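You operate a simulated robot arm through the tools that you are given. There is no shell and no other tool. Be economical: measure what you need, move in short steps, check, and stop when the job is done.

You run a simulated two-armed robot. Do the job below in one go: nothing can be reset, and whatever is moved stays where it is left.

TASK
Run the wiper board's window shut and wipe the finger marks off it.
Fine: window knob back to off before the wipe; use the green rag and put it back; leave the board's other switches as they are; leave the red supply knob. What is to be rubbed or washed off counts as gone when no trace of it is left.

It is judged by the outcome, as a careful person would: the job done as asked, and still so three seconds after it is handed in. It fails if anything else is knocked over, pushed out of place, dropped, spilled or broken.

THE ROBOT
Two 6-joint arms with two-finger parallel grippers on one trunk that stands fixed in place. Base frame: the origin is at the foot of the trunk, x ahead of it, y to its left, z up. Readings come in cm, rad, newtons and seconds.
The left shoulder is at [28, 18.5, 123], the right one opposite. With the tool pointing down near the work surface each hand reaches from about 16 to 86 cm from the base axis, measured 20 degrees to its own side. Payload 1.57 kg a hand.
Tool frame (each hand has its own): the origin (TCP) lies between the finger pads and is the grasp point; the fingertips stand 3 cm ahead of it; z points along the fingers, y is the line along which they close. Largest opening 8 cm; finger width 1.7, thickness 1.2; the body of the gripper, 4 by 8.2 cm, starts 8 cm behind the TCP.
Orientation is that of the tool frame in the base frame, as a unit quaternion [x, y, z, w]. With the fingers straight down and closing along the base's y, the tool's x points along the base's -x, its y along +y and its z along -z.

THE INTERFACE
- The arms move only by the tool play_rows. It takes "left_plan", "right_plan" or both (then of equal length, played together; a hand with none holds still); each is a list of rows, each a list of 7 numbers: the turn, a rotation vector about the tool's x, y, z in units of 45 degrees (1.0 is 45 degrees), then the shift along the tool's x, y, z in units of 100 mm (1.0 is 100 mm), then the closure in counts, from 0 (fully open) to 255 (shut). In form: [[rx, ry, rz, tx, ty, tz, jaw], ...]. A call has 1 to 20 rows; each row is the pose to reach, as a shift and turn from the pose commanded when the call began, along the tool's axes at that moment. A call with a number of a shift or a turn outside -1 to 1 is refused whole. Rows are played at 5 a second. More than 5 cm and 0.15 rad between two rows, or a gripper value outside its range, and nothing of the call is played. Where a pose cannot be reached the arm comes as near as it can. A force on the tool above 40 N (or 10 N above the force at the start of the call, whichever is more), or a blocked arm, ends the call early, and 0.2 s more pass. The fingers move at their own pace (about 15.3 cm/s each) and stop on an object; they squeeze with about 39 N. The grip force told is the motor's: it shows also when the fingers shut on nothing. Time passes only in rows, and 0.2 s behind the last, so rows that repeat a pose let the fingers close. The reply holds the time, the measured pose of the TCP, the force on the tool along the base axes, the opening and the grip force, in the units named above and with some noise, with the torque about the TCP (base axes, N m) and any sound that the robot's microphone picked up.
- Cameras (640 x 400 px; columns grow to the right, rows downward): "scene" is now at [22.71, 4.6, 167.03]; the picture's right is [0.55, -0.84, 0.00], its down [-0.60, -0.39, -0.70] and it looks along [0.58, 0.38, -0.72] (base axes); focal length 214 px, centre (320, 200). "left" rides on the left gripper at [7.2, 0.7, -12.2] in its tool frame; the picture's right is [-0.09, 1.00, 0.00], its down [-0.84, -0.08, -0.54] and it looks along [-0.54, -0.05, 0.84] (tool axes); focal length 238 px, centre (320, 200). "right" rides on the right gripper at [7.2, -0.7, -12.2] in its tool frame; the picture's right is [0.09, 1.00, 0.00], its down [-0.84, 0.08, -0.54] and it looks along [-0.54, 0.05, 0.84] (tool axes); focal length 238 px, centre (320, 200). There is no depth. A picture from a camera that has moved, and an enlarged one, comes with that camera's place and axes in the base frame and with its lens.
- camera(camera): a new picture of that camera. No time passes.
- slide_trunk(by): slides the trunk up (or, below 0, down) by that many cm; the arms and the scene camera ride with it, the base frame stays. It gives what a move gives, with no picture.
- aim_head(pan, tilt): turns the head with the scene camera to pan (to the left, within 1.501 rad either way) and tilt (down, from -0.506 to 1.204), counted from straight ahead of the robot. It gives what a move gives.
- enlarge(camera, box): a new picture of the part [left, top, right, bottom] of that camera's present view, enlarged. No time passes.
- sign_off(): hands the job in; it is judged then, once.

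Work in short steps. Places have to be worked out from the pictures, the camera data and where the tool is seen: move nearer, look again, correct. Check each grasp and each placing, and mend what went wrong. You have 120 turns and 78 pictures in all, those below and enlarged ones among them. Open the grippers and draw the arms clear of the work before you hand the job in, unless the task says otherwise; then end with one line.

The tools are called after "Emit:" by a JSON object that holds its "api" and its "payload". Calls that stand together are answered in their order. play_rows: Moves the arms, as the interface text tells. Its arguments: {"type":"object","properties":{"left_plan":{"type":"array"},"right_plan":{"type":"array"}},"required":[]} The other tools are called the same way: slide_trunk (by) slides the trunk up or down; aim_head (pan, tilt) turns the head that bears the scene camera; camera (camera) takes a picture; enlarge (camera, box) takes an enlarged picture of a part of a camera's view; sign_off () hands the job in.

At the start:

```text
time_s: 0.0
left_eef_pos: [51.27, 33.05, 141.63]
left_ee_rot: [0.0, 1.0, 0.0, 0.0]
left_contact_force: [0.1, 0.5, 0.4]
left_torque: [0.01, 0.02, 0.0]
left_gripper_width: 8.0
left_gripper_force: 0.0
right_eef_pos: [59.44, -12.92, 139.53]
right_ee_rot: [0.0, 1.0, 0.0, 0.0]
right_contact_force: [0.1, -0.6, 0.5]
right_torque: [-0.01, 0.01, -0.01]
right_gripper_width: 7.99
right_gripper_force: 0.1
trunk travel left (down, up): [-92.5, 6.5]
head pan, tilt: [0.578, 0.798]
```

scene: 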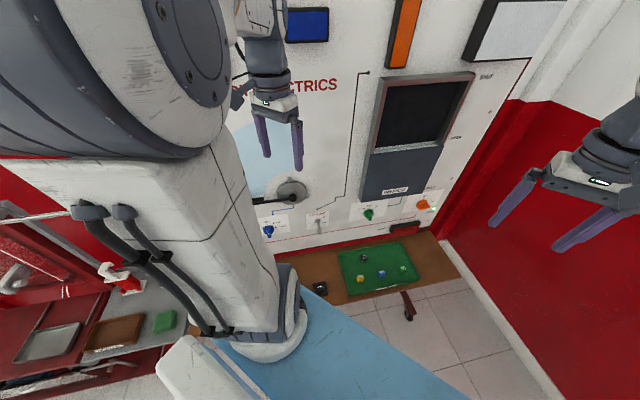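
right: 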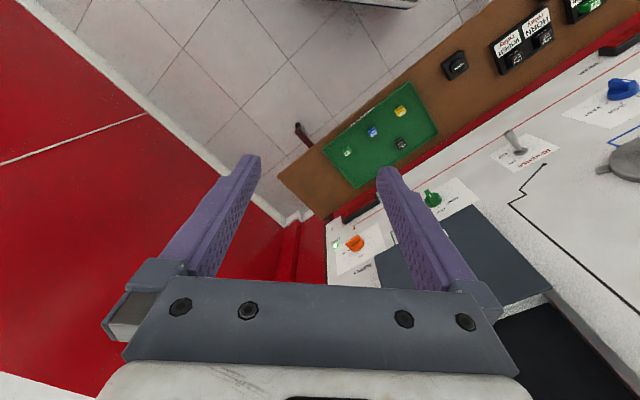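
left: 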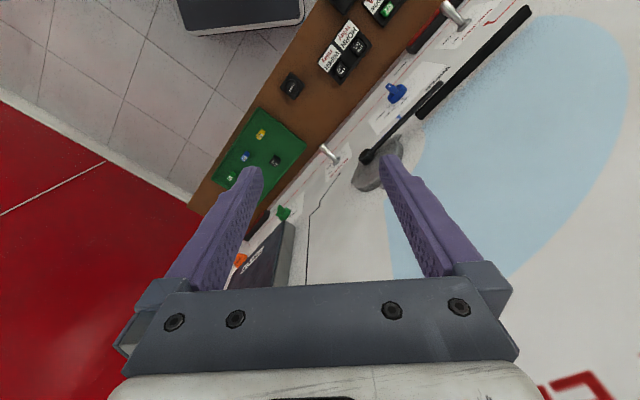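

I see a vertical board with a wiper, a window frame and knobs, and a table with a green rag on the left. I'll enlarge the board first to read the labels.

Emit:
{"api": "enlarge", "payload": {"camera": "scene", "box": [220, 60, 540, 260]}}

Emit:
{"api": "enlarge", "payload": {"camera": "scene", "box": [240, 170, 480, 320]}}

Emit:
{"api": "enlarge", "payload": {"camera": "scene", "box": [0, 200, 240, 400]}}

```text
2.00 times, centred on (380, 160) of scene
camera zoom: at [22.71, 4.6, 167.03], right [0.55, -0.84, 0.0], down [-0.6, -0.39, -0.7], along [0.58, 0.38, -0.72], focal length 429 px, centre (200, 280)
```

zoom: 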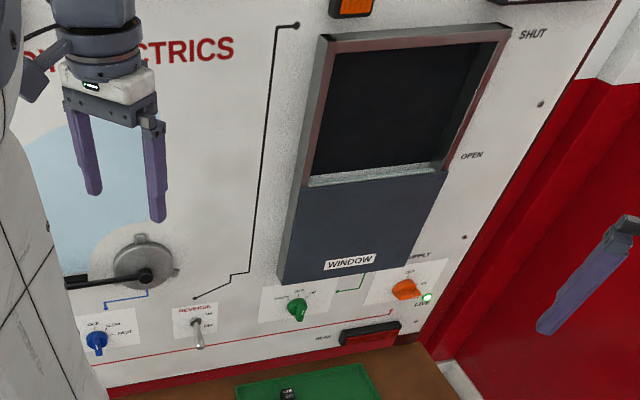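

```text
2.67 times, centred on (360, 245) of scene
camera zoom: at [22.71, 4.6, 167.03], right [0.55, -0.84, 0.0], down [-0.6, -0.39, -0.7], along [0.58, 0.38, -0.72], focal length 572 px, centre (213, 80)
```

zoom: 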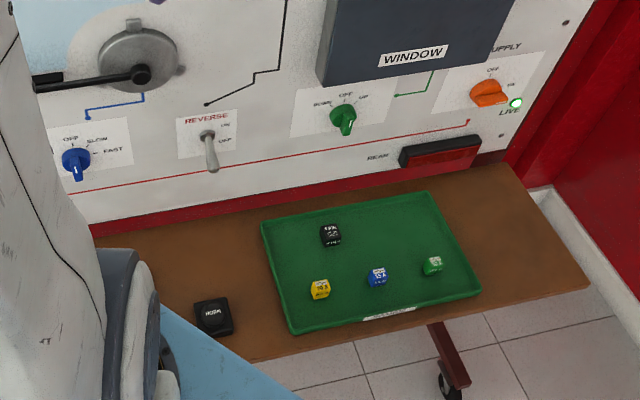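

```text
2.00 times, centred on (120, 300) of scene
camera zoom: at [22.71, 4.6, 167.03], right [0.55, -0.84, 0.0], down [-0.6, -0.39, -0.7], along [0.58, 0.38, -0.72], focal length 429 px, centre (720, 0)
```

zoom: 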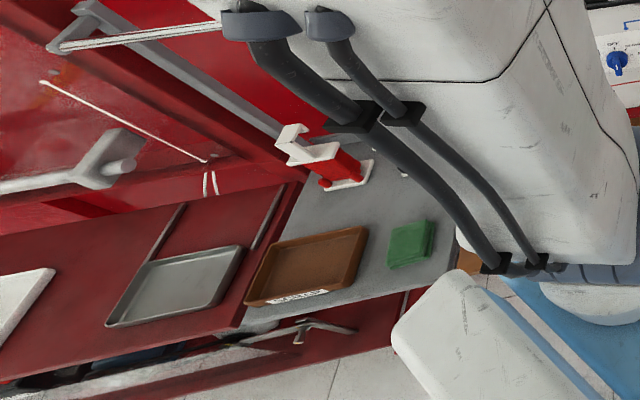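

The board seems to run obliquely to my left. I'll turn the head toward it for a squarer view.

Emit:
{"api": "aim_head", "payload": {"pan": 0.75, "tilt": 0.5}}

Emit:
{"api": "camera", "payload": {"camera": "scene"}}

Emit:
{"api": "aim_head", "payload": {"pan": 1.4, "tilt": 0.8}}

Emit:
{"api": "camera", "payload": {"camera": "scene"}}

```text
time_s: 0.8
left_eef_pos: [51.33, 32.82, 141.61]
left_ee_rot: [0.0, 1.0, 0.001, 0.0]
left_contact_force: [-0.6, 0.1, -0.5]
left_torque: [0.02, 0.0, 0.0]
left_gripper_width: 7.99
left_gripper_force: 0.1
right_eef_pos: [59.43, -13.02, 139.45]
right_ee_rot: [-0.001, 1.0, 0.0, 0.0]
right_contact_force: [0.0, -0.4, -0.6]
right_torque: [0.04, -0.01, -0.06]
right_gripper_width: 8.01
right_gripper_force: 0.1
trunk travel left (down, up): [-92.5, 6.5]
head pan, tilt: [0.75, 0.499]
```

```text
71 pictures are left
camera scene: at [22.61, 6.39, 169.61], right [0.68, -0.73, 0.0], down [-0.35, -0.33, -0.88], along [0.64, 0.6, -0.48], focal length 214 px, centre (320, 200)
```

scene: 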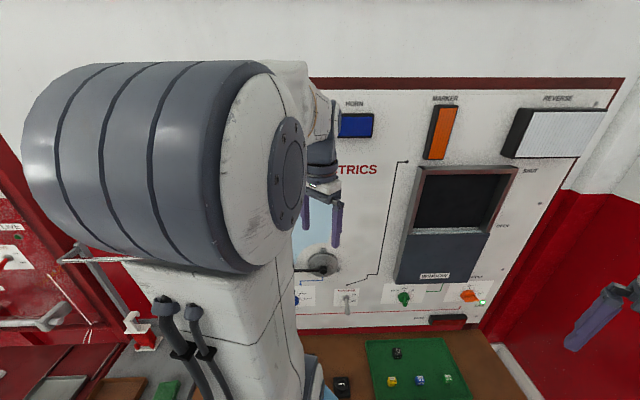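

```text
time_s: 1.8
left_eef_pos: [51.3, 32.91, 141.68]
left_ee_rot: [-0.001, 1.0, 0.0, 0.0]
left_contact_force: [0.9, 0.0, -0.6]
left_torque: [0.0, 0.02, -0.01]
left_gripper_width: 8.03
left_gripper_force: 0.1
right_eef_pos: [59.49, -13.01, 139.43]
right_ee_rot: [0.0, 1.0, 0.0, 0.0]
right_contact_force: [-0.5, -0.2, 0.1]
right_torque: [0.0, 0.02, 0.01]
right_gripper_width: 8.01
right_gripper_force: 0.0
trunk travel left (down, up): [-92.5, 6.5]
head pan, tilt: [1.4, 0.799]
```

```text
70 pictures are left
camera scene: at [17.33, 8.14, 167.02], right [0.99, -0.17, 0.0], down [-0.12, -0.71, -0.7], along [0.12, 0.69, -0.72], focal length 214 px, centre (320, 200)
```

scene: 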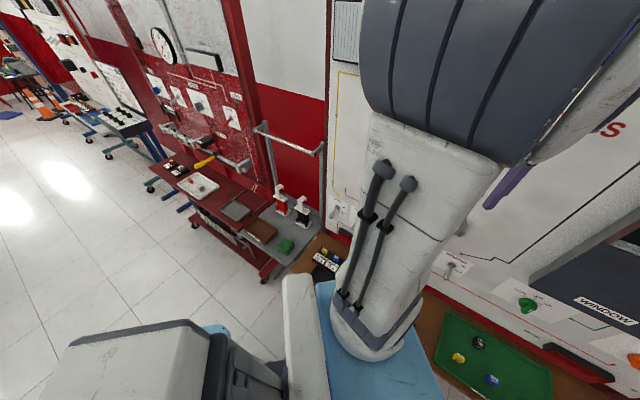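

From triangulation the wall faces 45°: green knob near (83, 20, 98), window roughly at (90, 14, 138). I'll turn the head back to the board and zoom in on the window and the knobs.

Emit:
{"api": "aim_head", "payload": {"pan": 0.6, "tilt": 0.65}}

Emit:
{"api": "enlarge", "payload": {"camera": "scene", "box": [340, 210, 480, 300]}}

Emit:
{"api": "enlarge", "payload": {"camera": "scene", "box": [340, 90, 540, 230]}}

```text
time_s: 3.0
left_eef_pos: [51.22, 32.94, 141.55]
left_ee_rot: [0.0, 1.0, 0.0, 0.0]
left_contact_force: [-0.6, 0.0, 0.5]
left_torque: [0.02, 0.0, -0.01]
left_gripper_width: 7.99
left_gripper_force: 0.0
right_eef_pos: [59.49, -13.01, 139.46]
right_ee_rot: [-0.002, 1.0, 0.0, 0.0]
right_contact_force: [0.1, -0.3, 0.0]
right_torque: [-0.01, 0.01, 0.02]
right_gripper_width: 8.0
right_gripper_force: 0.1
trunk travel left (down, up): [-92.5, 6.5]
head pan, tilt: [0.6, 0.649]
```

```text
4.44 times, centred on (410, 255) of scene
camera zoom: at [23.11, 5.1, 168.28], right [0.57, -0.82, 0.0], down [-0.5, -0.34, -0.8], along [0.66, 0.45, -0.6], focal length 953 px, centre (-80, -44)
```

zoom: 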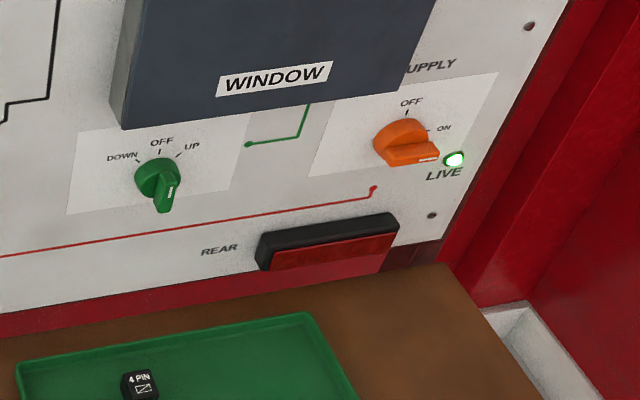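

```text
2.86 times, centred on (440, 160) of scene
camera zoom: at [23.11, 5.1, 168.28], right [0.57, -0.82, 0.0], down [-0.5, -0.34, -0.8], along [0.66, 0.45, -0.6], focal length 613 px, centre (-23, 314)
```

zoom: 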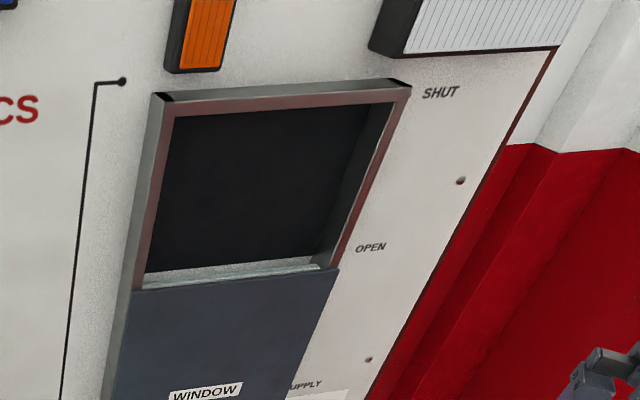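

The knob's bar is vertical (OFF), with UP about 45° clockwise. The window is open, with the glass edge at the OPEN mark. I'll use the right hand for the knob and tilt it toward the board in two stages.

Emit:
{"api": "play_rows", "payload": {"right_plan": [[-0.065, -0.157, -0.065, -0.08, 0.13, 0.17, 0], [-0.13, -0.315, -0.13, -0.17, 0.27, 0.33, 0], [-0.195, -0.472, -0.195, -0.25, 0.4, 0.5, 0], [-0.26, -0.629, -0.26, -0.33, 0.53, 0.67, 0], [-0.325, -0.787, -0.325, -0.42, 0.67, 0.83, 0], [-0.39, -0.944, -0.39, -0.5, 0.8, 1.0, 0]]}}

```text
time_s: 4.4
left_eef_pos: [51.22, 32.86, 141.59]
left_ee_rot: [0.0, 1.0, 0.0, -0.001]
left_contact_force: [0.6, 0.1, 0.0]
left_torque: [0.02, -0.01, 0.01]
left_gripper_width: 8.01
left_gripper_force: 0.0
right_eef_pos: [64.04, -5.31, 129.86]
right_ee_rot: [-0.148, 0.918, 0.145, 0.339]
right_contact_force: [0.4, -0.1, 0.0]
right_torque: [0.01, 0.09, -0.02]
right_gripper_width: 8.02
right_gripper_force: 0.1
right hand out of reach, approached as far as the arm can: row 6
trunk travel left (down, up): [-92.5, 6.5]
head pan, tilt: [0.6, 0.649]
```

The turn stopped slightly short of reach (folded pose near the shoulder). I'll translate down and toward the board first, then turn further.

Emit:
{"api": "play_rows", "payload": {"right_plan": [[0, 0, 0, 0.04, 0.08, 0.33, 0], [0, 0, 0, 0.09, 0.17, 0.65, 0], [0, 0, 0, 0.13, 0.25, 0.98, 0]]}}

```text
time_s: 5.2
left_eef_pos: [51.25, 32.95, 141.55]
left_ee_rot: [0.0, 1.0, 0.0, 0.0]
left_contact_force: [-0.2, 0.2, 0.8]
left_torque: [-0.02, 0.0, -0.01]
left_gripper_width: 7.99
left_gripper_force: 0.0
right_eef_pos: [68.44, 0.56, 122.59]
right_ee_rot: [-0.15, 0.909, 0.149, 0.358]
right_contact_force: [-0.2, 1.4, 0.7]
right_torque: [0.01, 0.01, -0.04]
right_gripper_width: 8.01
right_gripper_force: 0.1
trunk travel left (down, up): [-92.5, 6.5]
head pan, tilt: [0.6, 0.649]
```

Reached cleanly. Now the second half of the turn while continuing downward.

Emit:
{"api": "play_rows", "payload": {"right_plan": [[-0.065, -0.157, -0.065, 0.07, 0.02, 0.15, 0], [-0.13, -0.315, -0.13, 0.14, 0.05, 0.3, 0], [-0.195, -0.472, -0.195, 0.21, 0.07, 0.45, 0], [-0.26, -0.629, -0.26, 0.28, 0.09, 0.6, 0], [-0.325, -0.787, -0.325, 0.35, 0.12, 0.75, 0], [-0.39, -0.944, -0.39, 0.42, 0.14, 0.9, 0]]}}

Emit:
{"api": "camera", "payload": {"camera": "right"}}

```text
time_s: 6.6
left_eef_pos: [51.11, 32.96, 141.56]
left_ee_rot: [-0.001, 1.0, -0.001, 0.0]
left_contact_force: [-1.0, 0.1, 0.9]
left_torque: [-0.04, 0.01, 0.02]
left_gripper_width: 7.99
left_gripper_force: 0.0
right_eef_pos: [78.95, 7.14, 117.89]
right_ee_rot: [-0.256, 0.67, 0.296, 0.631]
right_contact_force: [0.4, -0.4, 0.7]
right_torque: [0.01, 0.02, -0.05]
right_gripper_width: 8.02
right_gripper_force: 0.1
right hand out of reach, approached as far as the arm can: row 4, 5, 6
trunk travel left (down, up): [-92.5, 6.5]
head pan, tilt: [0.6, 0.649]
```

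```text
67 pictures are left
camera right: at [70.25, -1.8, 110.93], right [-0.72, 0.69, -0.02], down [-0.37, -0.36, 0.86], along [0.59, 0.62, 0.52], focal length 238 px, centre (320, 200)
```

right: 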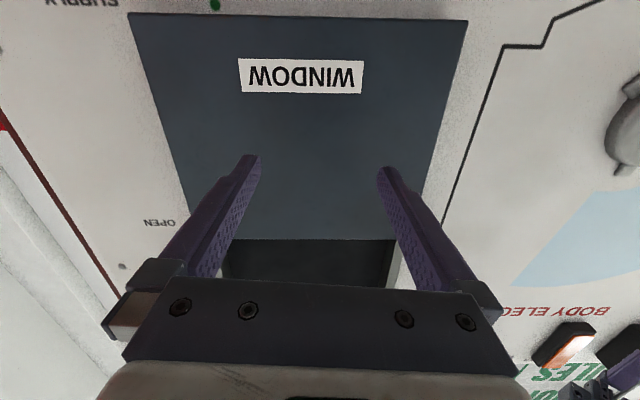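

The hand now points at the window box but was pushed outward (folded limit). I'll go lower and nearer the wall in front of the green knob, where the reach is better.

Emit:
{"api": "play_rows", "payload": {"right_plan": [[0, 0, 0, 0.25, 0.04, 0.2, 0], [0, 0, 0, 0.5, 0.08, 0.4, 0], [0, 0, 0, 0.75, 0.12, 0.6, 0], [0, 0, 0, 0.95, 0.16, 0.7, 0]]}}

Emit:
{"api": "camera", "payload": {"camera": "right"}}

```text
time_s: 7.6
left_eef_pos: [51.35, 32.93, 141.61]
left_ee_rot: [0.0, 1.0, 0.0, 0.0]
left_contact_force: [0.5, -0.2, 0.1]
left_torque: [0.0, 0.0, 0.01]
left_gripper_width: 8.0
left_gripper_force: 0.1
right_eef_pos: [81.54, 13.64, 108.39]
right_ee_rot: [-0.255, 0.672, 0.296, 0.629]
right_contact_force: [-3.6, -2.1, 1.2]
right_torque: [-0.01, -0.02, -0.13]
right_gripper_width: 7.97
right_gripper_force: 0.0
trunk travel left (down, up): [-92.5, 6.5]
head pan, tilt: [0.6, 0.649]
```

```text
66 pictures are left
camera right: at [72.83, 4.78, 101.45], right [-0.72, 0.7, -0.02], down [-0.37, -0.36, 0.86], along [0.59, 0.62, 0.51], focal length 238 px, centre (320, 200)
```

right: 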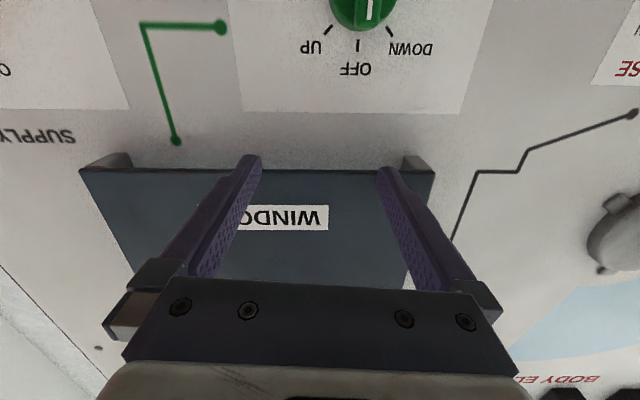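

The finger tips touch the window box lightly (front at d≈70). I back off 6 cm, then lower to the knob height with a small roll/pitch correction.

Emit:
{"api": "play_rows", "payload": {"right_plan": [[0, 0, 0, 0, 0, -0.35, 0], [0, 0, 0, 0, 0, -0.65, 0], [-0.0, -0.02, -0.05, 0.3, 0.1, -0.65, 0], [0, -0.042, -0.1, 0.6, 0.2, -0.65, 0], [0, -0.042, -0.1, 0.97, 0.32, -0.65, 0]]}}

Emit:
{"api": "camera", "payload": {"camera": "right"}}

```text
time_s: 8.8
left_eef_pos: [51.19, 33.01, 141.71]
left_ee_rot: [0.0, 1.0, 0.0, 0.0]
left_contact_force: [-0.1, 0.8, 0.2]
left_torque: [0.01, -0.03, 0.01]
left_gripper_width: 8.01
left_gripper_force: 0.0
right_eef_pos: [80.23, 13.97, 97.65]
right_ee_rot: [-0.261, 0.655, 0.307, 0.64]
right_contact_force: [0.3, 1.0, -0.2]
right_torque: [-0.02, -0.03, -0.01]
right_gripper_width: 8.01
right_gripper_force: 0.1
right hand out of reach, approached as far as the arm can: row 1, 2, 3, 4, 5
trunk travel left (down, up): [-92.5, 6.5]
head pan, tilt: [0.6, 0.649]
```

```text
65 pictures are left
camera right: at [71.95, 5.12, 90.35], right [-0.73, 0.68, -0.02], down [-0.39, -0.39, 0.84], along [0.56, 0.62, 0.55], focal length 238 px, centre (320, 200)
```

right: 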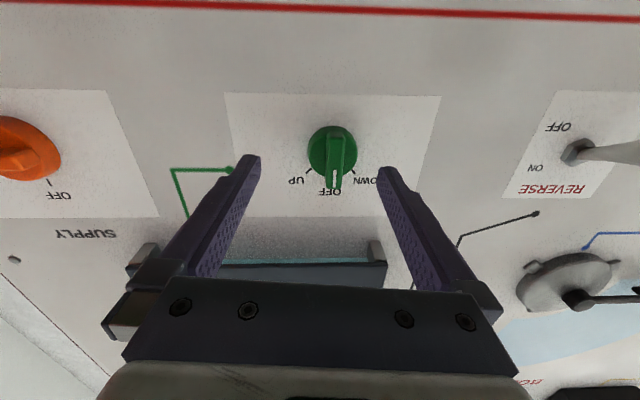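

The knob is dead ahead, about 1 cm to the tool's +y, with its bar upright. I shift sideways 1 cm, level the roll and advance 2 cm.

Emit:
{"api": "play_rows", "payload": {"right_plan": [[0, 0, -0.04, 0, 0.05, 0, 0], [0, 0, -0.08, 0, 0.1, 0.05, 0], [0, 0, -0.08, 0, 0.1, 0.12, 0], [0, 0, -0.08, 0, 0.1, 0.2, 0]]}}

Emit:
{"api": "camera", "payload": {"camera": "right"}}

```text
time_s: 9.8
left_eef_pos: [51.3, 32.8, 141.63]
left_ee_rot: [-0.001, 1.0, 0.0, 0.001]
left_contact_force: [0.1, 0.3, -0.1]
left_torque: [-0.03, -0.02, 0.04]
left_gripper_width: 7.98
left_gripper_force: 0.0
right_eef_pos: [82.63, 16.21, 97.52]
right_ee_rot: [-0.279, 0.647, 0.293, 0.646]
right_contact_force: [-0.1, 0.0, 0.2]
right_torque: [-0.02, -0.02, 0.02]
right_gripper_width: 7.98
right_gripper_force: 0.1
right hand out of reach, approached as far as the arm can: row 1, 2, 3, 4
trunk travel left (down, up): [-92.5, 6.5]
head pan, tilt: [0.6, 0.649]
```

```text
64 pictures are left
camera right: at [74.74, 6.86, 90.27], right [-0.74, 0.67, -0.07], down [-0.41, -0.36, 0.83], along [0.53, 0.65, 0.55], focal length 238 px, centre (320, 200)
```

right: 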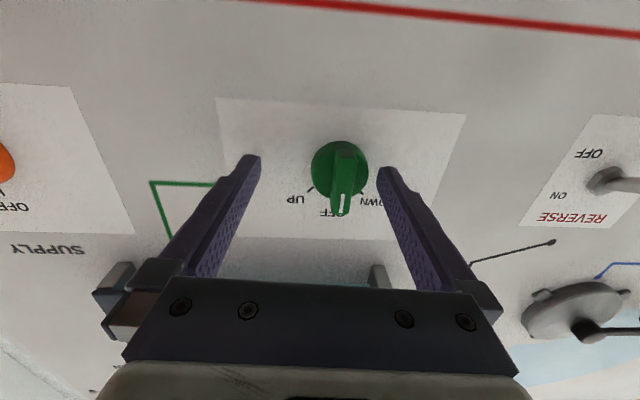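

The arm is at its folded limit and cannot come left the last centimetre. More height difference to the shoulder gives room: dip the hand 3.5 cm, raise the trunk 6.4 cm, then dip again.

Emit:
{"api": "play_rows", "payload": {"right_plan": [[0, 0, 0, 0.18, 0, 0, 0], [0, 0, 0, 0.35, 0, 0, 0]]}}

Emit:
{"api": "slide_trunk", "payload": {"by": 6.4}}

Emit:
{"api": "play_rows", "payload": {"right_plan": [[0, 0, 0.03, 0.15, 0.05, -0.05, 0], [0, 0, 0.06, 0.28, 0.1, -0.1, 0]]}}

Emit:
{"api": "camera", "payload": {"camera": "right"}}

```text
time_s: 10.4
left_eef_pos: [51.24, 32.76, 141.63]
left_ee_rot: [-0.001, 1.0, 0.001, 0.0]
left_contact_force: [0.1, -1.0, 0.7]
left_torque: [-0.01, 0.02, -0.01]
left_gripper_width: 8.01
left_gripper_force: 0.0
right_eef_pos: [82.61, 16.17, 94.12]
right_ee_rot: [-0.28, 0.647, 0.286, 0.649]
right_contact_force: [0.5, -0.3, -0.3]
right_torque: [0.04, 0.0, 0.02]
right_gripper_width: 8.01
right_gripper_force: 0.1
trunk travel left (down, up): [-92.5, 6.5]
head pan, tilt: [0.6, 0.649]
```

```text
time_s: 11.4
left_eef_pos: [51.29, 32.85, 147.93]
left_ee_rot: [-0.001, 1.0, 0.0, -0.001]
left_contact_force: [0.2, 0.0, 0.1]
left_torque: [-0.01, 0.04, -0.01]
left_gripper_width: 8.01
left_gripper_force: 0.0
right_eef_pos: [82.65, 16.18, 100.51]
right_ee_rot: [-0.28, 0.647, 0.286, 0.649]
right_contact_force: [0.5, 0.2, -0.4]
right_torque: [0.01, -0.01, -0.01]
right_gripper_width: 8.0
right_gripper_force: 0.0
trunk travel left (down, up): [-98.9, 0.1]
head pan, tilt: [0.6, 0.649]
```

```text
time_s: 12.0
left_eef_pos: [51.22, 33.05, 147.87]
left_ee_rot: [0.0, 1.0, 0.0, 0.0]
left_contact_force: [-0.2, -0.1, 0.4]
left_torque: [0.0, 0.02, 0.02]
left_gripper_width: 8.0
left_gripper_force: 0.0
right_eef_pos: [81.31, 16.25, 97.72]
right_ee_rot: [-0.266, 0.653, 0.303, 0.641]
right_contact_force: [-0.3, -1.0, -0.8]
right_torque: [0.05, 0.01, -0.03]
right_gripper_width: 8.02
right_gripper_force: 0.1
trunk travel left (down, up): [-98.9, 0.1]
head pan, tilt: [0.6, 0.649]
```

```text
63 pictures are left
camera right: at [72.94, 7.22, 90.31], right [-0.73, 0.68, -0.04], down [-0.39, -0.38, 0.84], along [0.55, 0.63, 0.55], focal length 238 px, centre (320, 200)
```

right: 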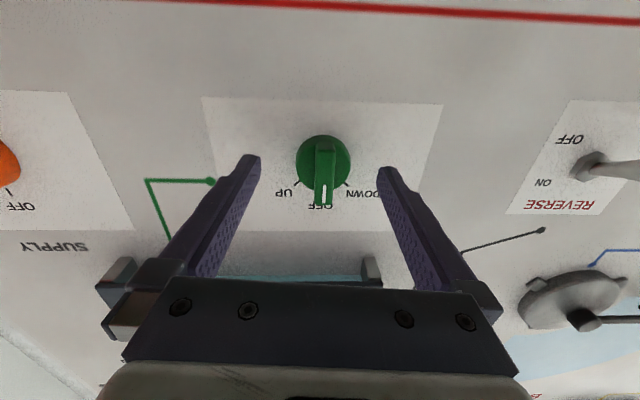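

Now aligned: knob centred between the fingers. I advance 0.7 cm and close on the bar.

Emit:
{"api": "play_rows", "payload": {"right_plan": [[0, 0, 0, 0, 0.02, 0.04, 0], [0, 0, 0, 0, 0.02, 0.07, 0], [0, 0, 0, 0, 0.02, 0.07, 120], [0, 0, 0, 0, 0.02, 0.07, 200], [0, 0, 0, 0, 0.02, 0.07, 255], [0, 0, 0, 0, 0.02, 0.07, 255]]}}

Emit:
{"api": "camera", "payload": {"camera": "right"}}

```text
time_s: 13.4
left_eef_pos: [51.23, 32.95, 148.04]
left_ee_rot: [-0.001, 1.0, 0.0, 0.0]
left_contact_force: [0.4, 0.2, -0.2]
left_torque: [-0.04, 0.03, 0.0]
left_gripper_width: 8.01
left_gripper_force: 0.0
right_eef_pos: [81.36, 17.02, 97.68]
right_ee_rot: [-0.266, 0.653, 0.303, 0.641]
right_contact_force: [-2.9, 3.1, 0.9]
right_torque: [0.12, -0.13, 0.1]
right_gripper_width: 3.8
right_gripper_force: 44.4
trunk travel left (down, up): [-98.9, 0.1]
head pan, tilt: [0.6, 0.649]
```

```text
62 pictures are left
camera right: at [73.28, 7.94, 90.36], right [-0.73, 0.68, -0.04], down [-0.39, -0.38, 0.84], along [0.55, 0.63, 0.55], focal length 238 px, centre (320, 200)
```

right: 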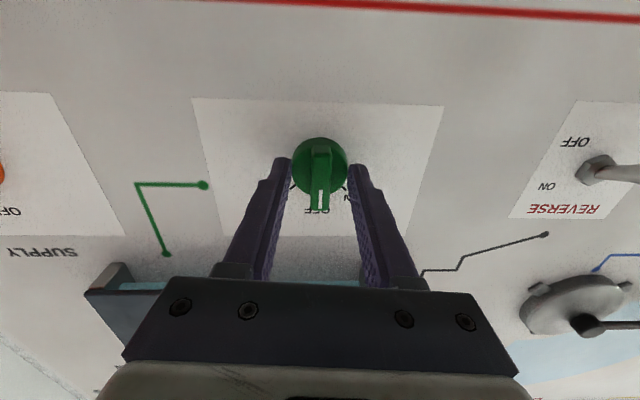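

The fingers closed on the knob's disk (3.8 cm wide), not the bar. I open, back off 1.2 cm and close again to grip the bar.

Emit:
{"api": "play_rows", "payload": {"right_plan": [[0, 0, 0, 0, 0, 0, 60], [0, 0, 0, 0, 0, 0, 60], [0, 0, 0, 0, 0, -0.06, 60], [0, 0, 0, 0, 0, -0.12, 60], [0, 0, 0, 0, 0, -0.12, 160], [0, 0, 0, 0, 0, -0.12, 200], [0, 0, 0, 0, 0, -0.12, 255], [0, 0, 0, 0, 0, -0.12, 255]]}}

Emit:
{"api": "camera", "payload": {"camera": "right"}}

```text
time_s: 15.2
left_eef_pos: [51.25, 33.0, 147.97]
left_ee_rot: [-0.001, 1.0, 0.001, 0.001]
left_contact_force: [-0.4, 0.3, -0.2]
left_torque: [-0.03, -0.02, 0.0]
left_gripper_width: 8.02
left_gripper_force: 0.1
right_eef_pos: [80.51, 16.13, 97.72]
right_ee_rot: [-0.266, 0.653, 0.302, 0.641]
right_contact_force: [-3.9, 2.4, 0.7]
right_torque: [-0.01, -0.06, -0.08]
right_gripper_width: 1.33
right_gripper_force: 29.7
trunk travel left (down, up): [-98.9, 0.1]
head pan, tilt: [0.6, 0.649]
```

```text
61 pictures are left
camera right: at [72.38, 7.09, 90.31], right [-0.73, 0.68, -0.04], down [-0.39, -0.38, 0.84], along [0.55, 0.63, 0.55], focal length 238 px, centre (320, 200)
```

right: 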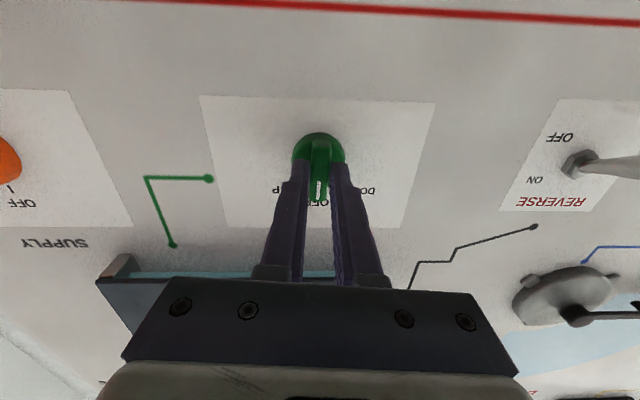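

The bar is gripped (1.33 cm). Now turn it clockwise toward UP.

Emit:
{"api": "play_rows", "payload": {"right_plan": [[0, 0, 0.17, 0, 0, 0, 255], [0, 0, 0.34, 0, 0, 0, 255], [0, 0, 0.51, 0, 0, 0, 255], [0, 0, 0.68, 0, 0, 0, 255], [0, 0, 0.85, 0, 0, 0, 255], [0, 0, 1.0, 0, 0, 0, 255], [0, 0, 1.0, 0, 0, 0, 255]]}}

Emit:
{"api": "camera", "payload": {"camera": "right"}}

Emit:
{"api": "camera", "payload": {"camera": "scene"}}

```text
time_s: 16.8
left_eef_pos: [51.15, 33.0, 148.06]
left_ee_rot: [-0.001, 1.0, 0.0, 0.0]
left_contact_force: [0.4, 0.2, -0.3]
left_torque: [0.02, 0.01, 0.02]
left_gripper_width: 7.98
left_gripper_force: 0.0
right_eef_pos: [80.51, 16.28, 97.68]
right_ee_rot: [0.002, 0.705, 0.525, 0.476]
right_contact_force: [-19.2, 12.5, 3.0]
right_torque: [-0.31, -0.49, 0.28]
right_gripper_width: 1.34
right_gripper_force: 31.0
trunk travel left (down, up): [-98.9, 0.1]
head pan, tilt: [0.6, 0.649]
```

```text
60 pictures are left
camera right: at [68.53, 10.62, 92.35], right [-0.55, 0.49, 0.68], down [0.05, -0.79, 0.61], along [0.84, 0.37, 0.4], focal length 238 px, centre (320, 200)
```

right: 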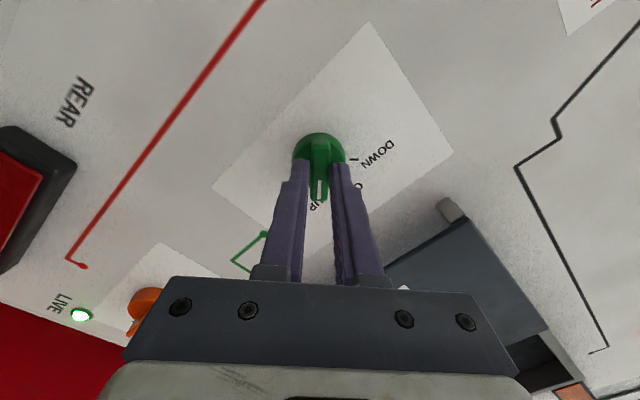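

```text
59 pictures are left
camera scene: at [22.97, 5.2, 174.7], right [0.57, -0.82, 0.0], down [-0.5, -0.34, -0.8], along [0.66, 0.45, -0.6], focal length 214 px, centre (320, 200)
```

scene: 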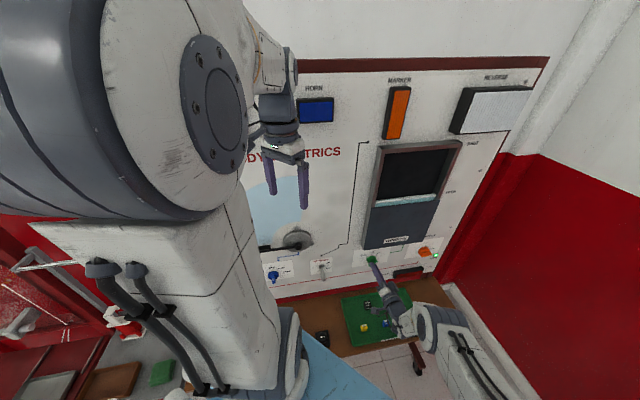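

The knob has turned to UP. I hold it there, pass a couple of seconds and see whether the glass rises.

Emit:
{"api": "play_rows", "payload": {"right_plan": [[0, 0, 0, 0, 0, 0, 255], [0, 0, 0, 0, 0, 0, 255], [0, 0, 0, 0, 0, 0, 255], [0, 0, 0, 0, 0, 0, 255], [0, 0, 0, 0, 0, 0, 255], [0, 0, 0, 0, 0, 0, 255]]}}

Emit:
{"api": "enlarge", "payload": {"camera": "scene", "box": [340, 120, 500, 270]}}

```text
time_s: 18.2
left_eef_pos: [51.2, 33.0, 148.04]
left_ee_rot: [-0.002, 1.0, 0.0, 0.0]
left_contact_force: [0.2, 0.2, -0.9]
left_torque: [-0.01, -0.01, 0.02]
left_gripper_width: 7.98
left_gripper_force: 0.0
right_eef_pos: [80.6, 16.14, 97.96]
right_ee_rot: [0.001, 0.705, 0.526, 0.476]
right_contact_force: [-15.9, 13.1, 6.6]
right_torque: [-0.42, -0.3, 0.56]
right_gripper_width: 1.38
right_gripper_force: 30.0
trunk travel left (down, up): [-98.9, 0.1]
head pan, tilt: [0.6, 0.649]
```

```text
2.67 times, centred on (420, 195) of scene
camera zoom: at [22.97, 5.21, 174.7], right [0.57, -0.82, 0.0], down [-0.5, -0.34, -0.8], along [0.66, 0.45, -0.6], focal length 572 px, centre (53, 213)
```

zoom: 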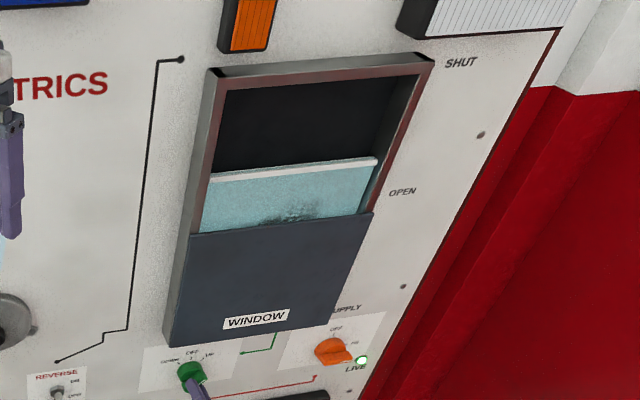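

The glass is rising (about 45%), with marks visible on it. I wait a bit more.

Emit:
{"api": "play_rows", "payload": {"right_plan": [[0, 0, 0, 0, 0, 0, 255], [0, 0, 0, 0, 0, 0, 255], [0, 0, 0, 0, 0, 0, 255], [0, 0, 0, 0, 0, 0, 255], [0, 0, 0, 0, 0, 0, 255], [0, 0, 0, 0, 0, 0, 255], [0, 0, 0, 0, 0, 0, 255], [0, 0, 0, 0, 0, 0, 255]]}}

Emit:
{"api": "enlarge", "payload": {"camera": "scene", "box": [340, 120, 500, 270]}}

```text
time_s: 20.0
left_eef_pos: [51.25, 33.08, 148.03]
left_ee_rot: [-0.001, 1.0, 0.001, 0.0]
left_contact_force: [-0.8, -0.2, -0.4]
left_torque: [0.01, 0.01, 0.0]
left_gripper_width: 7.99
left_gripper_force: 0.0
right_eef_pos: [80.51, 16.24, 97.86]
right_ee_rot: [0.001, 0.705, 0.526, 0.476]
right_contact_force: [-15.5, 14.2, 9.0]
right_torque: [-0.34, -0.43, 0.5]
right_gripper_width: 1.33
right_gripper_force: 29.8
trunk travel left (down, up): [-98.9, 0.1]
head pan, tilt: [0.6, 0.649]
```

```text
2.67 times, centred on (420, 195) of scene
camera zoom: at [22.96, 5.22, 174.7], right [0.57, -0.82, 0.0], down [-0.5, -0.34, -0.8], along [0.66, 0.45, -0.6], focal length 572 px, centre (53, 213)
```

zoom: 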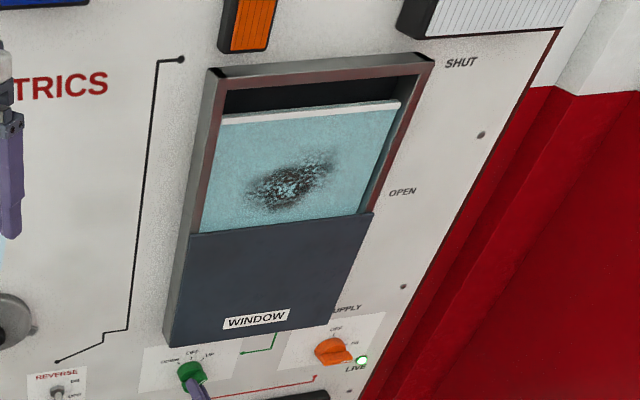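

About 75–80% up; I wait about 1.6 s more.

Emit:
{"api": "play_rows", "payload": {"right_plan": [[0, 0, 0, 0, 0, 0, 255], [0, 0, 0, 0, 0, 0, 255], [0, 0, 0, 0, 0, 0, 255], [0, 0, 0, 0, 0, 0, 255], [0, 0, 0, 0, 0, 0, 255], [0, 0, 0, 0, 0, 0, 255], [0, 0, 0, 0, 0, 0, 255]]}}

Emit:
{"api": "enlarge", "payload": {"camera": "scene", "box": [340, 120, 500, 270]}}

```text
time_s: 21.6
left_eef_pos: [51.09, 33.02, 147.95]
left_ee_rot: [-0.001, 1.0, 0.001, 0.0]
left_contact_force: [0.8, 0.6, -0.3]
left_torque: [0.01, -0.03, -0.01]
left_gripper_width: 8.01
left_gripper_force: 0.1
right_eef_pos: [80.44, 16.15, 97.88]
right_ee_rot: [0.001, 0.705, 0.525, 0.477]
right_contact_force: [-15.5, 13.2, 11.1]
right_torque: [-0.34, -0.43, 0.49]
right_gripper_width: 1.37
right_gripper_force: 29.9
trunk travel left (down, up): [-98.9, 0.1]
head pan, tilt: [0.6, 0.649]
```

```text
2.67 times, centred on (420, 195) of scene
camera zoom: at [22.96, 5.23, 174.7], right [0.57, -0.82, 0.0], down [-0.5, -0.34, -0.8], along [0.66, 0.45, -0.6], focal length 572 px, centre (53, 213)
```

zoom: 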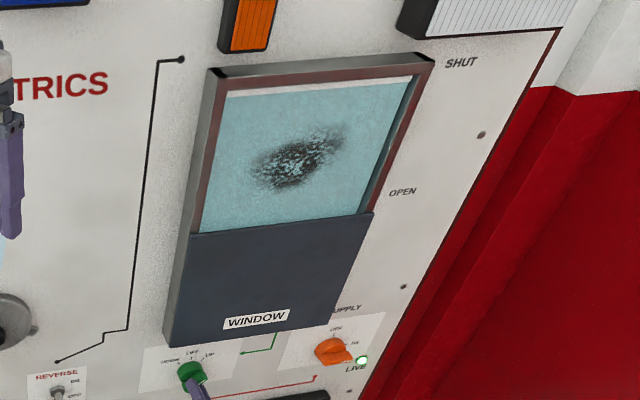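

Looks nearly at the frame; wait 0.8 s more to be sure, then compare.

Emit:
{"api": "play_rows", "payload": {"right_plan": [[0, 0, 0, 0, 0, 0, 255], [0, 0, 0, 0, 0, 0, 255], [0, 0, 0, 0, 0, 0, 255], [0, 0, 0, 0, 0, 0, 255]]}}

Emit:
{"api": "enlarge", "payload": {"camera": "scene", "box": [340, 120, 500, 270]}}

```text
time_s: 22.6
left_eef_pos: [51.21, 32.91, 148.07]
left_ee_rot: [0.0, 1.0, 0.0, -0.001]
left_contact_force: [0.0, 0.1, -0.2]
left_torque: [0.02, 0.01, -0.04]
left_gripper_width: 8.02
left_gripper_force: 0.0
right_eef_pos: [80.53, 16.24, 97.78]
right_ee_rot: [0.001, 0.705, 0.526, 0.476]
right_contact_force: [-12.9, 19.2, 8.5]
right_torque: [-0.09, -0.67, 0.16]
right_gripper_width: 1.34
right_gripper_force: 30.2
trunk travel left (down, up): [-98.9, 0.1]
head pan, tilt: [0.6, 0.649]
```

```text
2.67 times, centred on (420, 195) of scene
camera zoom: at [22.98, 5.29, 174.69], right [0.57, -0.82, 0.0], down [-0.5, -0.34, -0.8], along [0.66, 0.45, -0.6], focal length 572 px, centre (53, 213)
```

zoom: 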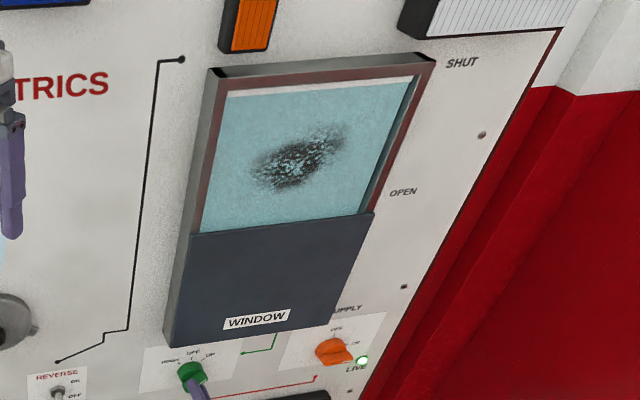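

The glass stopped: shut. I turn the knob back by the same angle to OFF.

Emit:
{"api": "play_rows", "payload": {"right_plan": [[0, 0, -0.17, 0, 0, 0, 255], [0, 0, -0.34, 0, 0, 0, 255], [0, 0, -0.51, 0, 0, 0, 255], [0, 0, -0.68, 0, 0, 0, 255], [0, 0, -0.85, 0, 0, 0, 255], [0, 0, -1.0, 0, 0, 0, 255], [0, 0, -1.0, 0, 0, 0, 255]]}}

Emit:
{"api": "camera", "payload": {"camera": "right"}}

```text
time_s: 24.2
left_eef_pos: [51.16, 32.88, 148.05]
left_ee_rot: [-0.001, 1.0, 0.001, 0.0]
left_contact_force: [-0.1, 0.1, 0.0]
left_torque: [-0.01, 0.0, 0.0]
left_gripper_width: 8.03
left_gripper_force: 0.0
right_eef_pos: [80.62, 16.06, 97.7]
right_ee_rot: [-0.268, 0.653, 0.302, 0.641]
right_contact_force: [-14.7, 12.3, 6.8]
right_torque: [-0.01, -0.11, 0.32]
right_gripper_width: 1.3
right_gripper_force: 29.4
trunk travel left (down, up): [-98.9, 0.1]
head pan, tilt: [0.6, 0.649]
```

```text
54 pictures are left
camera right: at [72.45, 7.03, 90.44], right [-0.74, 0.67, -0.04], down [-0.39, -0.38, 0.84], along [0.55, 0.63, 0.55], focal length 238 px, centre (320, 200)
```

right: 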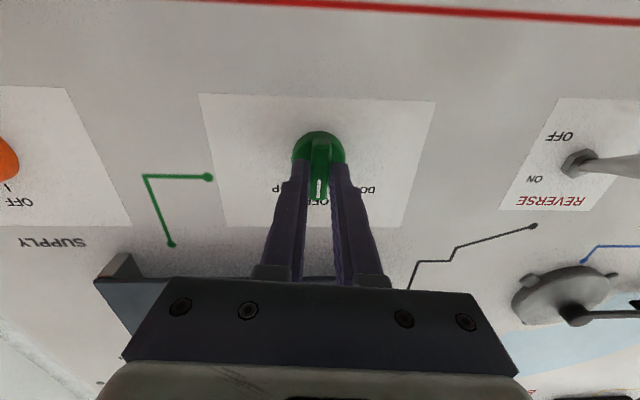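

Knob bar back at OFF as before. I open and draw back straight, moderately.

Emit:
{"api": "play_rows", "payload": {"right_plan": [[0, 0, 0, 0, 0, 0, 60], [0, 0, 0, 0, 0, 0, 0], [0, 0, 0, 0, 0, 0, 0], [0, 0, 0, 0, 0, -0.15, 0], [0, 0, 0, 0, 0, -0.3, 0], [0, 0, 0, 0.1, 0, -0.45, 0]]}}

Emit:
{"api": "camera", "payload": {"camera": "right"}}

```text
time_s: 25.6
left_eef_pos: [51.15, 32.94, 148.07]
left_ee_rot: [0.0, 1.0, 0.0, 0.0]
left_contact_force: [-0.8, 0.5, -0.9]
left_torque: [-0.01, 0.03, -0.02]
left_gripper_width: 8.02
left_gripper_force: 0.0
right_eef_pos: [78.2, 12.99, 96.39]
right_ee_rot: [-0.263, 0.653, 0.305, 0.641]
right_contact_force: [0.1, -0.4, 0.3]
right_torque: [0.0, 0.03, 0.0]
right_gripper_width: 8.02
right_gripper_force: 0.1
right hand out of reach, approached as far as the arm can: row 6
trunk travel left (down, up): [-98.9, 0.1]
head pan, tilt: [0.6, 0.649]
```

```text
53 pictures are left
camera right: at [69.93, 3.93, 89.07], right [-0.74, 0.68, -0.03], down [-0.39, -0.39, 0.84], along [0.55, 0.63, 0.55], focal length 238 px, centre (320, 200)
```

right: 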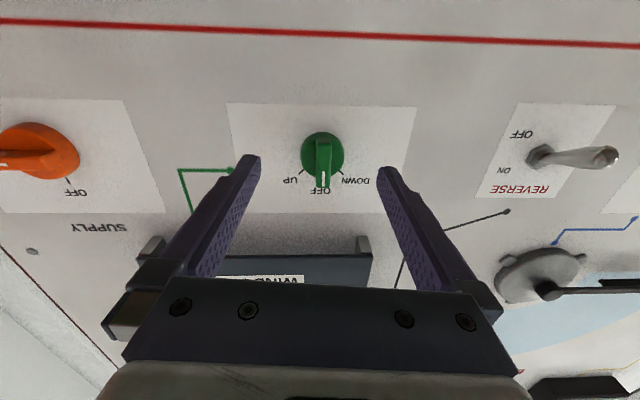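

Knob is confirmed at OFF. Now I retract and fold the right hand away, undoing its tilt in two stages.

Emit:
{"api": "play_rows", "payload": {"right_plan": [[0, 0, 0, 0, -0.2, -0.2, 0], [0.065, 0.157, 0.065, -0.1, -0.4, -0.4, 0], [0.13, 0.315, 0.13, -0.2, -0.5, -0.5, 0], [0.195, 0.472, 0.195, -0.3, -0.6, -0.6, 0], [0.26, 0.629, 0.26, -0.45, -0.7, -0.7, 0], [0.325, 0.787, 0.325, -0.6, -0.8, -0.8, 0], [0.39, 0.944, 0.39, -0.8, -0.9, -0.9, 0]]}}

Emit:
{"api": "aim_head", "payload": {"pan": 1.45, "tilt": 1.0}}

Emit:
{"api": "enlarge", "payload": {"camera": "scene", "box": [180, 100, 380, 250]}}

```text
time_s: 27.2
left_eef_pos: [51.27, 32.91, 148.03]
left_ee_rot: [0.0, 1.0, 0.0, 0.001]
left_contact_force: [-0.4, -0.3, -0.3]
left_torque: [-0.03, -0.02, 0.02]
left_gripper_width: 8.0
left_gripper_force: 0.0
right_eef_pos: [79.09, -0.31, 104.02]
right_ee_rot: [-0.157, 0.909, 0.176, 0.343]
right_contact_force: [-1.2, 0.0, 0.0]
right_torque: [-0.02, 0.0, 0.0]
right_gripper_width: 7.99
right_gripper_force: 0.0
trunk travel left (down, up): [-98.9, 0.1]
head pan, tilt: [0.6, 0.649]
```

```text
time_s: 28.4
left_eef_pos: [51.24, 32.91, 148.05]
left_ee_rot: [0.0, 1.0, 0.001, 0.0]
left_contact_force: [-0.1, 0.5, -0.4]
left_torque: [-0.02, -0.03, 0.01]
left_gripper_width: 8.02
left_gripper_force: 0.0
right_eef_pos: [79.1, -0.38, 104.04]
right_ee_rot: [-0.157, 0.909, 0.178, 0.343]
right_contact_force: [-0.2, 0.2, 0.0]
right_torque: [0.01, 0.02, 0.02]
right_gripper_width: 8.0
right_gripper_force: 0.0
trunk travel left (down, up): [-98.9, 0.1]
head pan, tilt: [1.45, 1.0]
```

```text
2.67 times, centred on (280, 175) of scene
camera zoom: at [16.79, 7.18, 171.91], right [0.99, -0.12, 0.0], down [-0.1, -0.84, -0.54], along [0.07, 0.54, -0.84], focal length 572 px, centre (427, 267)
```

zoom: 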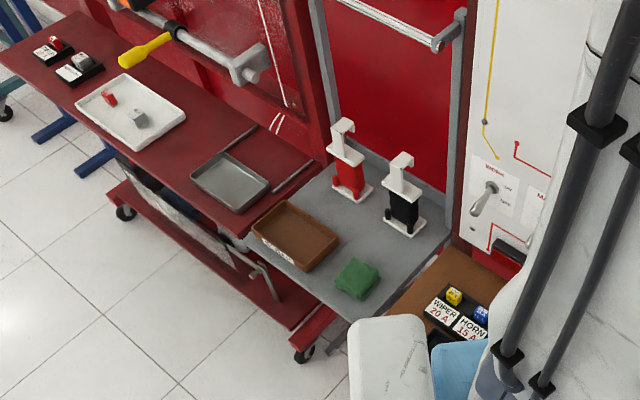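

The rag lies on a grey shelf at roughly (11, 65), near bottles and a rail. I finish folding the right hand and bring the left hand partway toward the rag.

Emit:
{"api": "play_rows", "payload": {"right_plan": [[0.065, 0.157, 0.065, 0.06, -0.05, -0.16, 0], [0.13, 0.315, 0.13, 0.12, -0.11, -0.32, 0], [0.195, 0.472, 0.195, 0.18, -0.16, -0.48, 0], [0.26, 0.629, 0.26, 0.24, -0.22, -0.64, 0], [0.325, 0.787, 0.325, 0.3, -0.27, -0.8, 0], [0.39, 0.944, 0.39, 0.37, -0.33, -0.96, 0]], "left_plan": [[0, 0, 0, 0.17, 0.15, 0.0, 0], [0, 0, 0, 0.34, 0.3, 0.0, 0], [0, 0, 0, 0.5, 0.45, 0.0, 0], [0, 0, 0, 0.67, 0.6, 0.1, 0], [0, 0, 0, 0.84, 0.75, 0.25, 0], [0, 0, 0, 1.0, 0.9, 0.4, 0]]}}

Emit:
{"api": "camera", "payload": {"camera": "left"}}

Emit:
{"api": "camera", "payload": {"camera": "scene"}}

```text
time_s: 29.8
left_eef_pos: [41.4, 41.87, 144.04]
left_ee_rot: [0.0, 1.0, 0.0, -0.001]
left_contact_force: [0.7, 0.4, 0.0]
left_torque: [0.0, 0.02, 0.0]
left_gripper_width: 8.01
left_gripper_force: 0.0
right_eef_pos: [72.09, -7.87, 107.53]
right_ee_rot: [-0.017, 0.999, 0.022, -0.018]
right_contact_force: [0.2, -1.5, -0.7]
right_torque: [0.05, 0.01, 0.01]
right_gripper_width: 8.01
right_gripper_force: 0.0
right hand out of reach, approached as far as the arm can: row 4, 5
trunk travel left (down, up): [-98.9, 0.1]
head pan, tilt: [1.45, 1.0]
```

```text
51 pictures are left
camera left: at [34.19, 42.45, 156.13], right [0.09, 1.0, 0.0], down [0.84, -0.08, 0.54], along [0.54, -0.05, -0.84], focal length 238 px, centre (320, 200)
```

left: 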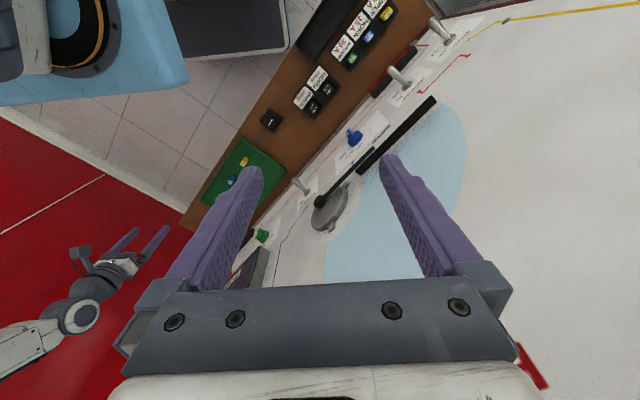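

```text
50 pictures are left
camera scene: at [16.8, 7.16, 171.9], right [0.99, -0.12, 0.0], down [-0.1, -0.84, -0.54], along [0.06, 0.54, -0.84], focal length 214 px, centre (320, 200)
```

scene: 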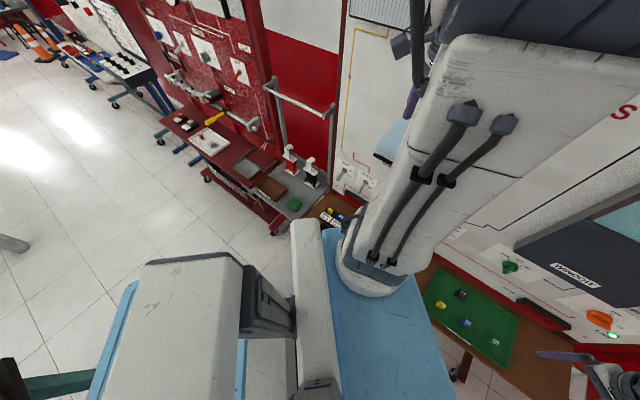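

I continue toward the rag and yaw the left hand 45° so its camera looks toward the wall.

Emit:
{"api": "play_rows", "payload": {"left_plan": [[0, 0, -0.17, 0.17, 0.1, 0.1, 0], [0, 0, -0.34, 0.34, 0.2, 0.2, 0], [0, 0, -0.51, 0.5, 0.3, 0.3, 0], [0, 0, -0.68, 0.67, 0.4, 0.4, 0], [0, 0, -0.85, 0.84, 0.5, 0.5, 0], [0, 0, -1.0, 1.0, 0.6, 0.6, 0]]}}

Emit:
{"api": "camera", "payload": {"camera": "left"}}

```text
time_s: 31.2
left_eef_pos: [31.29, 47.91, 137.83]
left_ee_rot: [-0.384, 0.924, 0.0, 0.0]
left_contact_force: [-0.7, 0.4, 0.2]
left_torque: [-0.04, 0.02, 0.01]
left_gripper_width: 8.01
left_gripper_force: 0.2
right_eef_pos: [72.18, -7.94, 107.57]
right_ee_rot: [-0.021, 0.999, 0.021, -0.017]
right_contact_force: [0.3, 0.0, -0.1]
right_torque: [-0.03, -0.01, -0.03]
right_gripper_width: 8.01
right_gripper_force: 0.0
trunk travel left (down, up): [-98.9, 0.1]
head pan, tilt: [1.45, 1.0]
```

```text
49 pictures are left
camera left: at [25.72, 43.26, 149.89], right [-0.64, 0.77, 0.0], down [0.65, 0.54, 0.54], along [0.42, 0.35, -0.84], focal length 238 px, centre (320, 200)
```

left: 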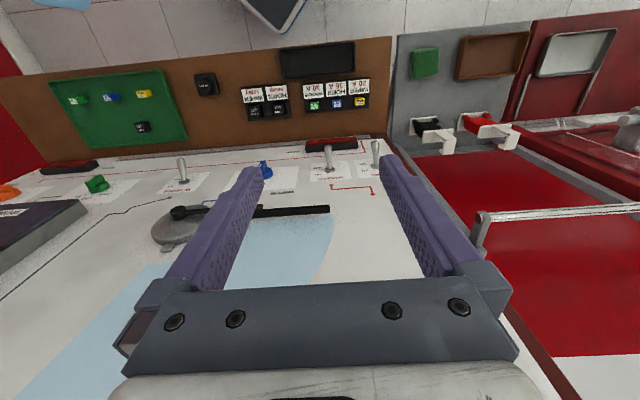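

Triangulated: rag at about (10.8, 67.4, z≈76), a rail runs at z≈138 almost above it. I'll back off from the wall, descend below rail height, then slide in along the wall.

Emit:
{"api": "play_rows", "payload": {"left_plan": [[0, 0, 0, 0.3, 0, 0.1, 0], [0, 0, 0, 0.6, 0.0, 0.3, 0], [0, 0, 0, 0.9, 0.1, 0.5, 0], [0, 0, 0, 1.0, 0.3, 0.75, 0], [0, 0, 0, 1.0, 0.6, 1.0, 0]]}}

Emit:
{"api": "play_rows", "payload": {"left_plan": [[0, 0, 0, 0, 0.2, 0.3, 0], [0, 0, 0, 0, 0.5, 0.5, 0], [0, 0, 0, 0, 0.75, 0.75, 0], [0, 0, 0, 0, 1.0, 1.0, 0]]}}

Emit:
{"api": "camera", "payload": {"camera": "left"}}

Emit:
{"api": "camera", "payload": {"camera": "scene"}}

```text
time_s: 32.4
left_eef_pos: [19.84, 45.47, 127.96]
left_ee_rot: [-0.382, 0.924, 0.0, 0.0]
left_contact_force: [0.7, -0.2, -0.7]
left_torque: [0.01, 0.0, -0.01]
left_gripper_width: 7.97
left_gripper_force: 0.0
right_eef_pos: [72.01, -7.9, 107.56]
right_ee_rot: [-0.021, 0.999, 0.021, -0.018]
right_contact_force: [0.3, -0.4, -0.3]
right_torque: [0.0, 0.02, 0.02]
right_gripper_width: 8.0
right_gripper_force: 0.1
trunk travel left (down, up): [-98.9, 0.1]
head pan, tilt: [1.45, 1.0]
```

```text
time_s: 33.4
left_eef_pos: [13.83, 52.74, 117.73]
left_ee_rot: [-0.382, 0.924, 0.001, -0.001]
left_contact_force: [-0.7, 0.3, -0.7]
left_torque: [0.06, -0.03, 0.0]
left_gripper_width: 7.99
left_gripper_force: 0.1
left hand out of reach, approached as far as the arm can: row 4
right_eef_pos: [72.16, -7.92, 107.57]
right_ee_rot: [-0.021, 0.999, 0.02, -0.019]
right_contact_force: [0.6, 0.1, -0.6]
right_torque: [0.0, 0.03, -0.01]
right_gripper_width: 8.02
right_gripper_force: 0.1
trunk travel left (down, up): [-98.9, 0.1]
head pan, tilt: [1.45, 1.0]
```

```text
48 pictures are left
camera left: at [8.43, 48.19, 129.87], right [-0.64, 0.77, 0.0], down [0.65, 0.54, 0.54], along [0.41, 0.35, -0.84], focal length 238 px, centre (320, 200)
```

left: 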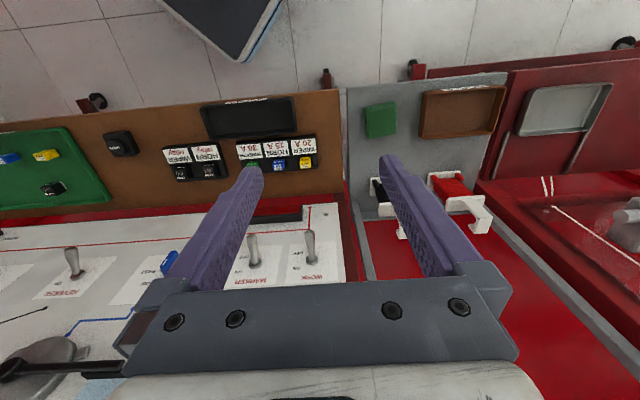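

```text
47 pictures are left
camera scene: at [16.79, 7.19, 171.91], right [0.99, -0.12, 0.0], down [-0.1, -0.84, -0.54], along [0.06, 0.54, -0.84], focal length 214 px, centre (320, 200)
```

scene: 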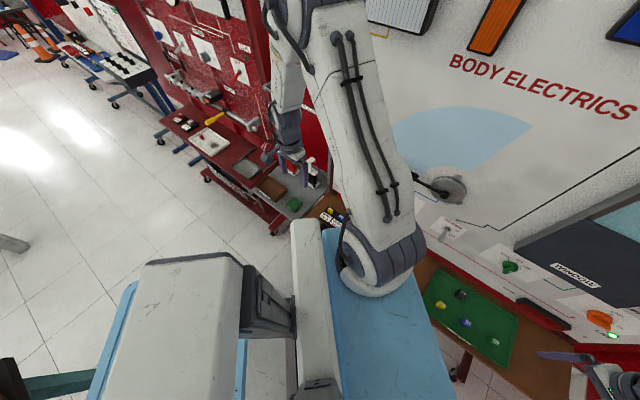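

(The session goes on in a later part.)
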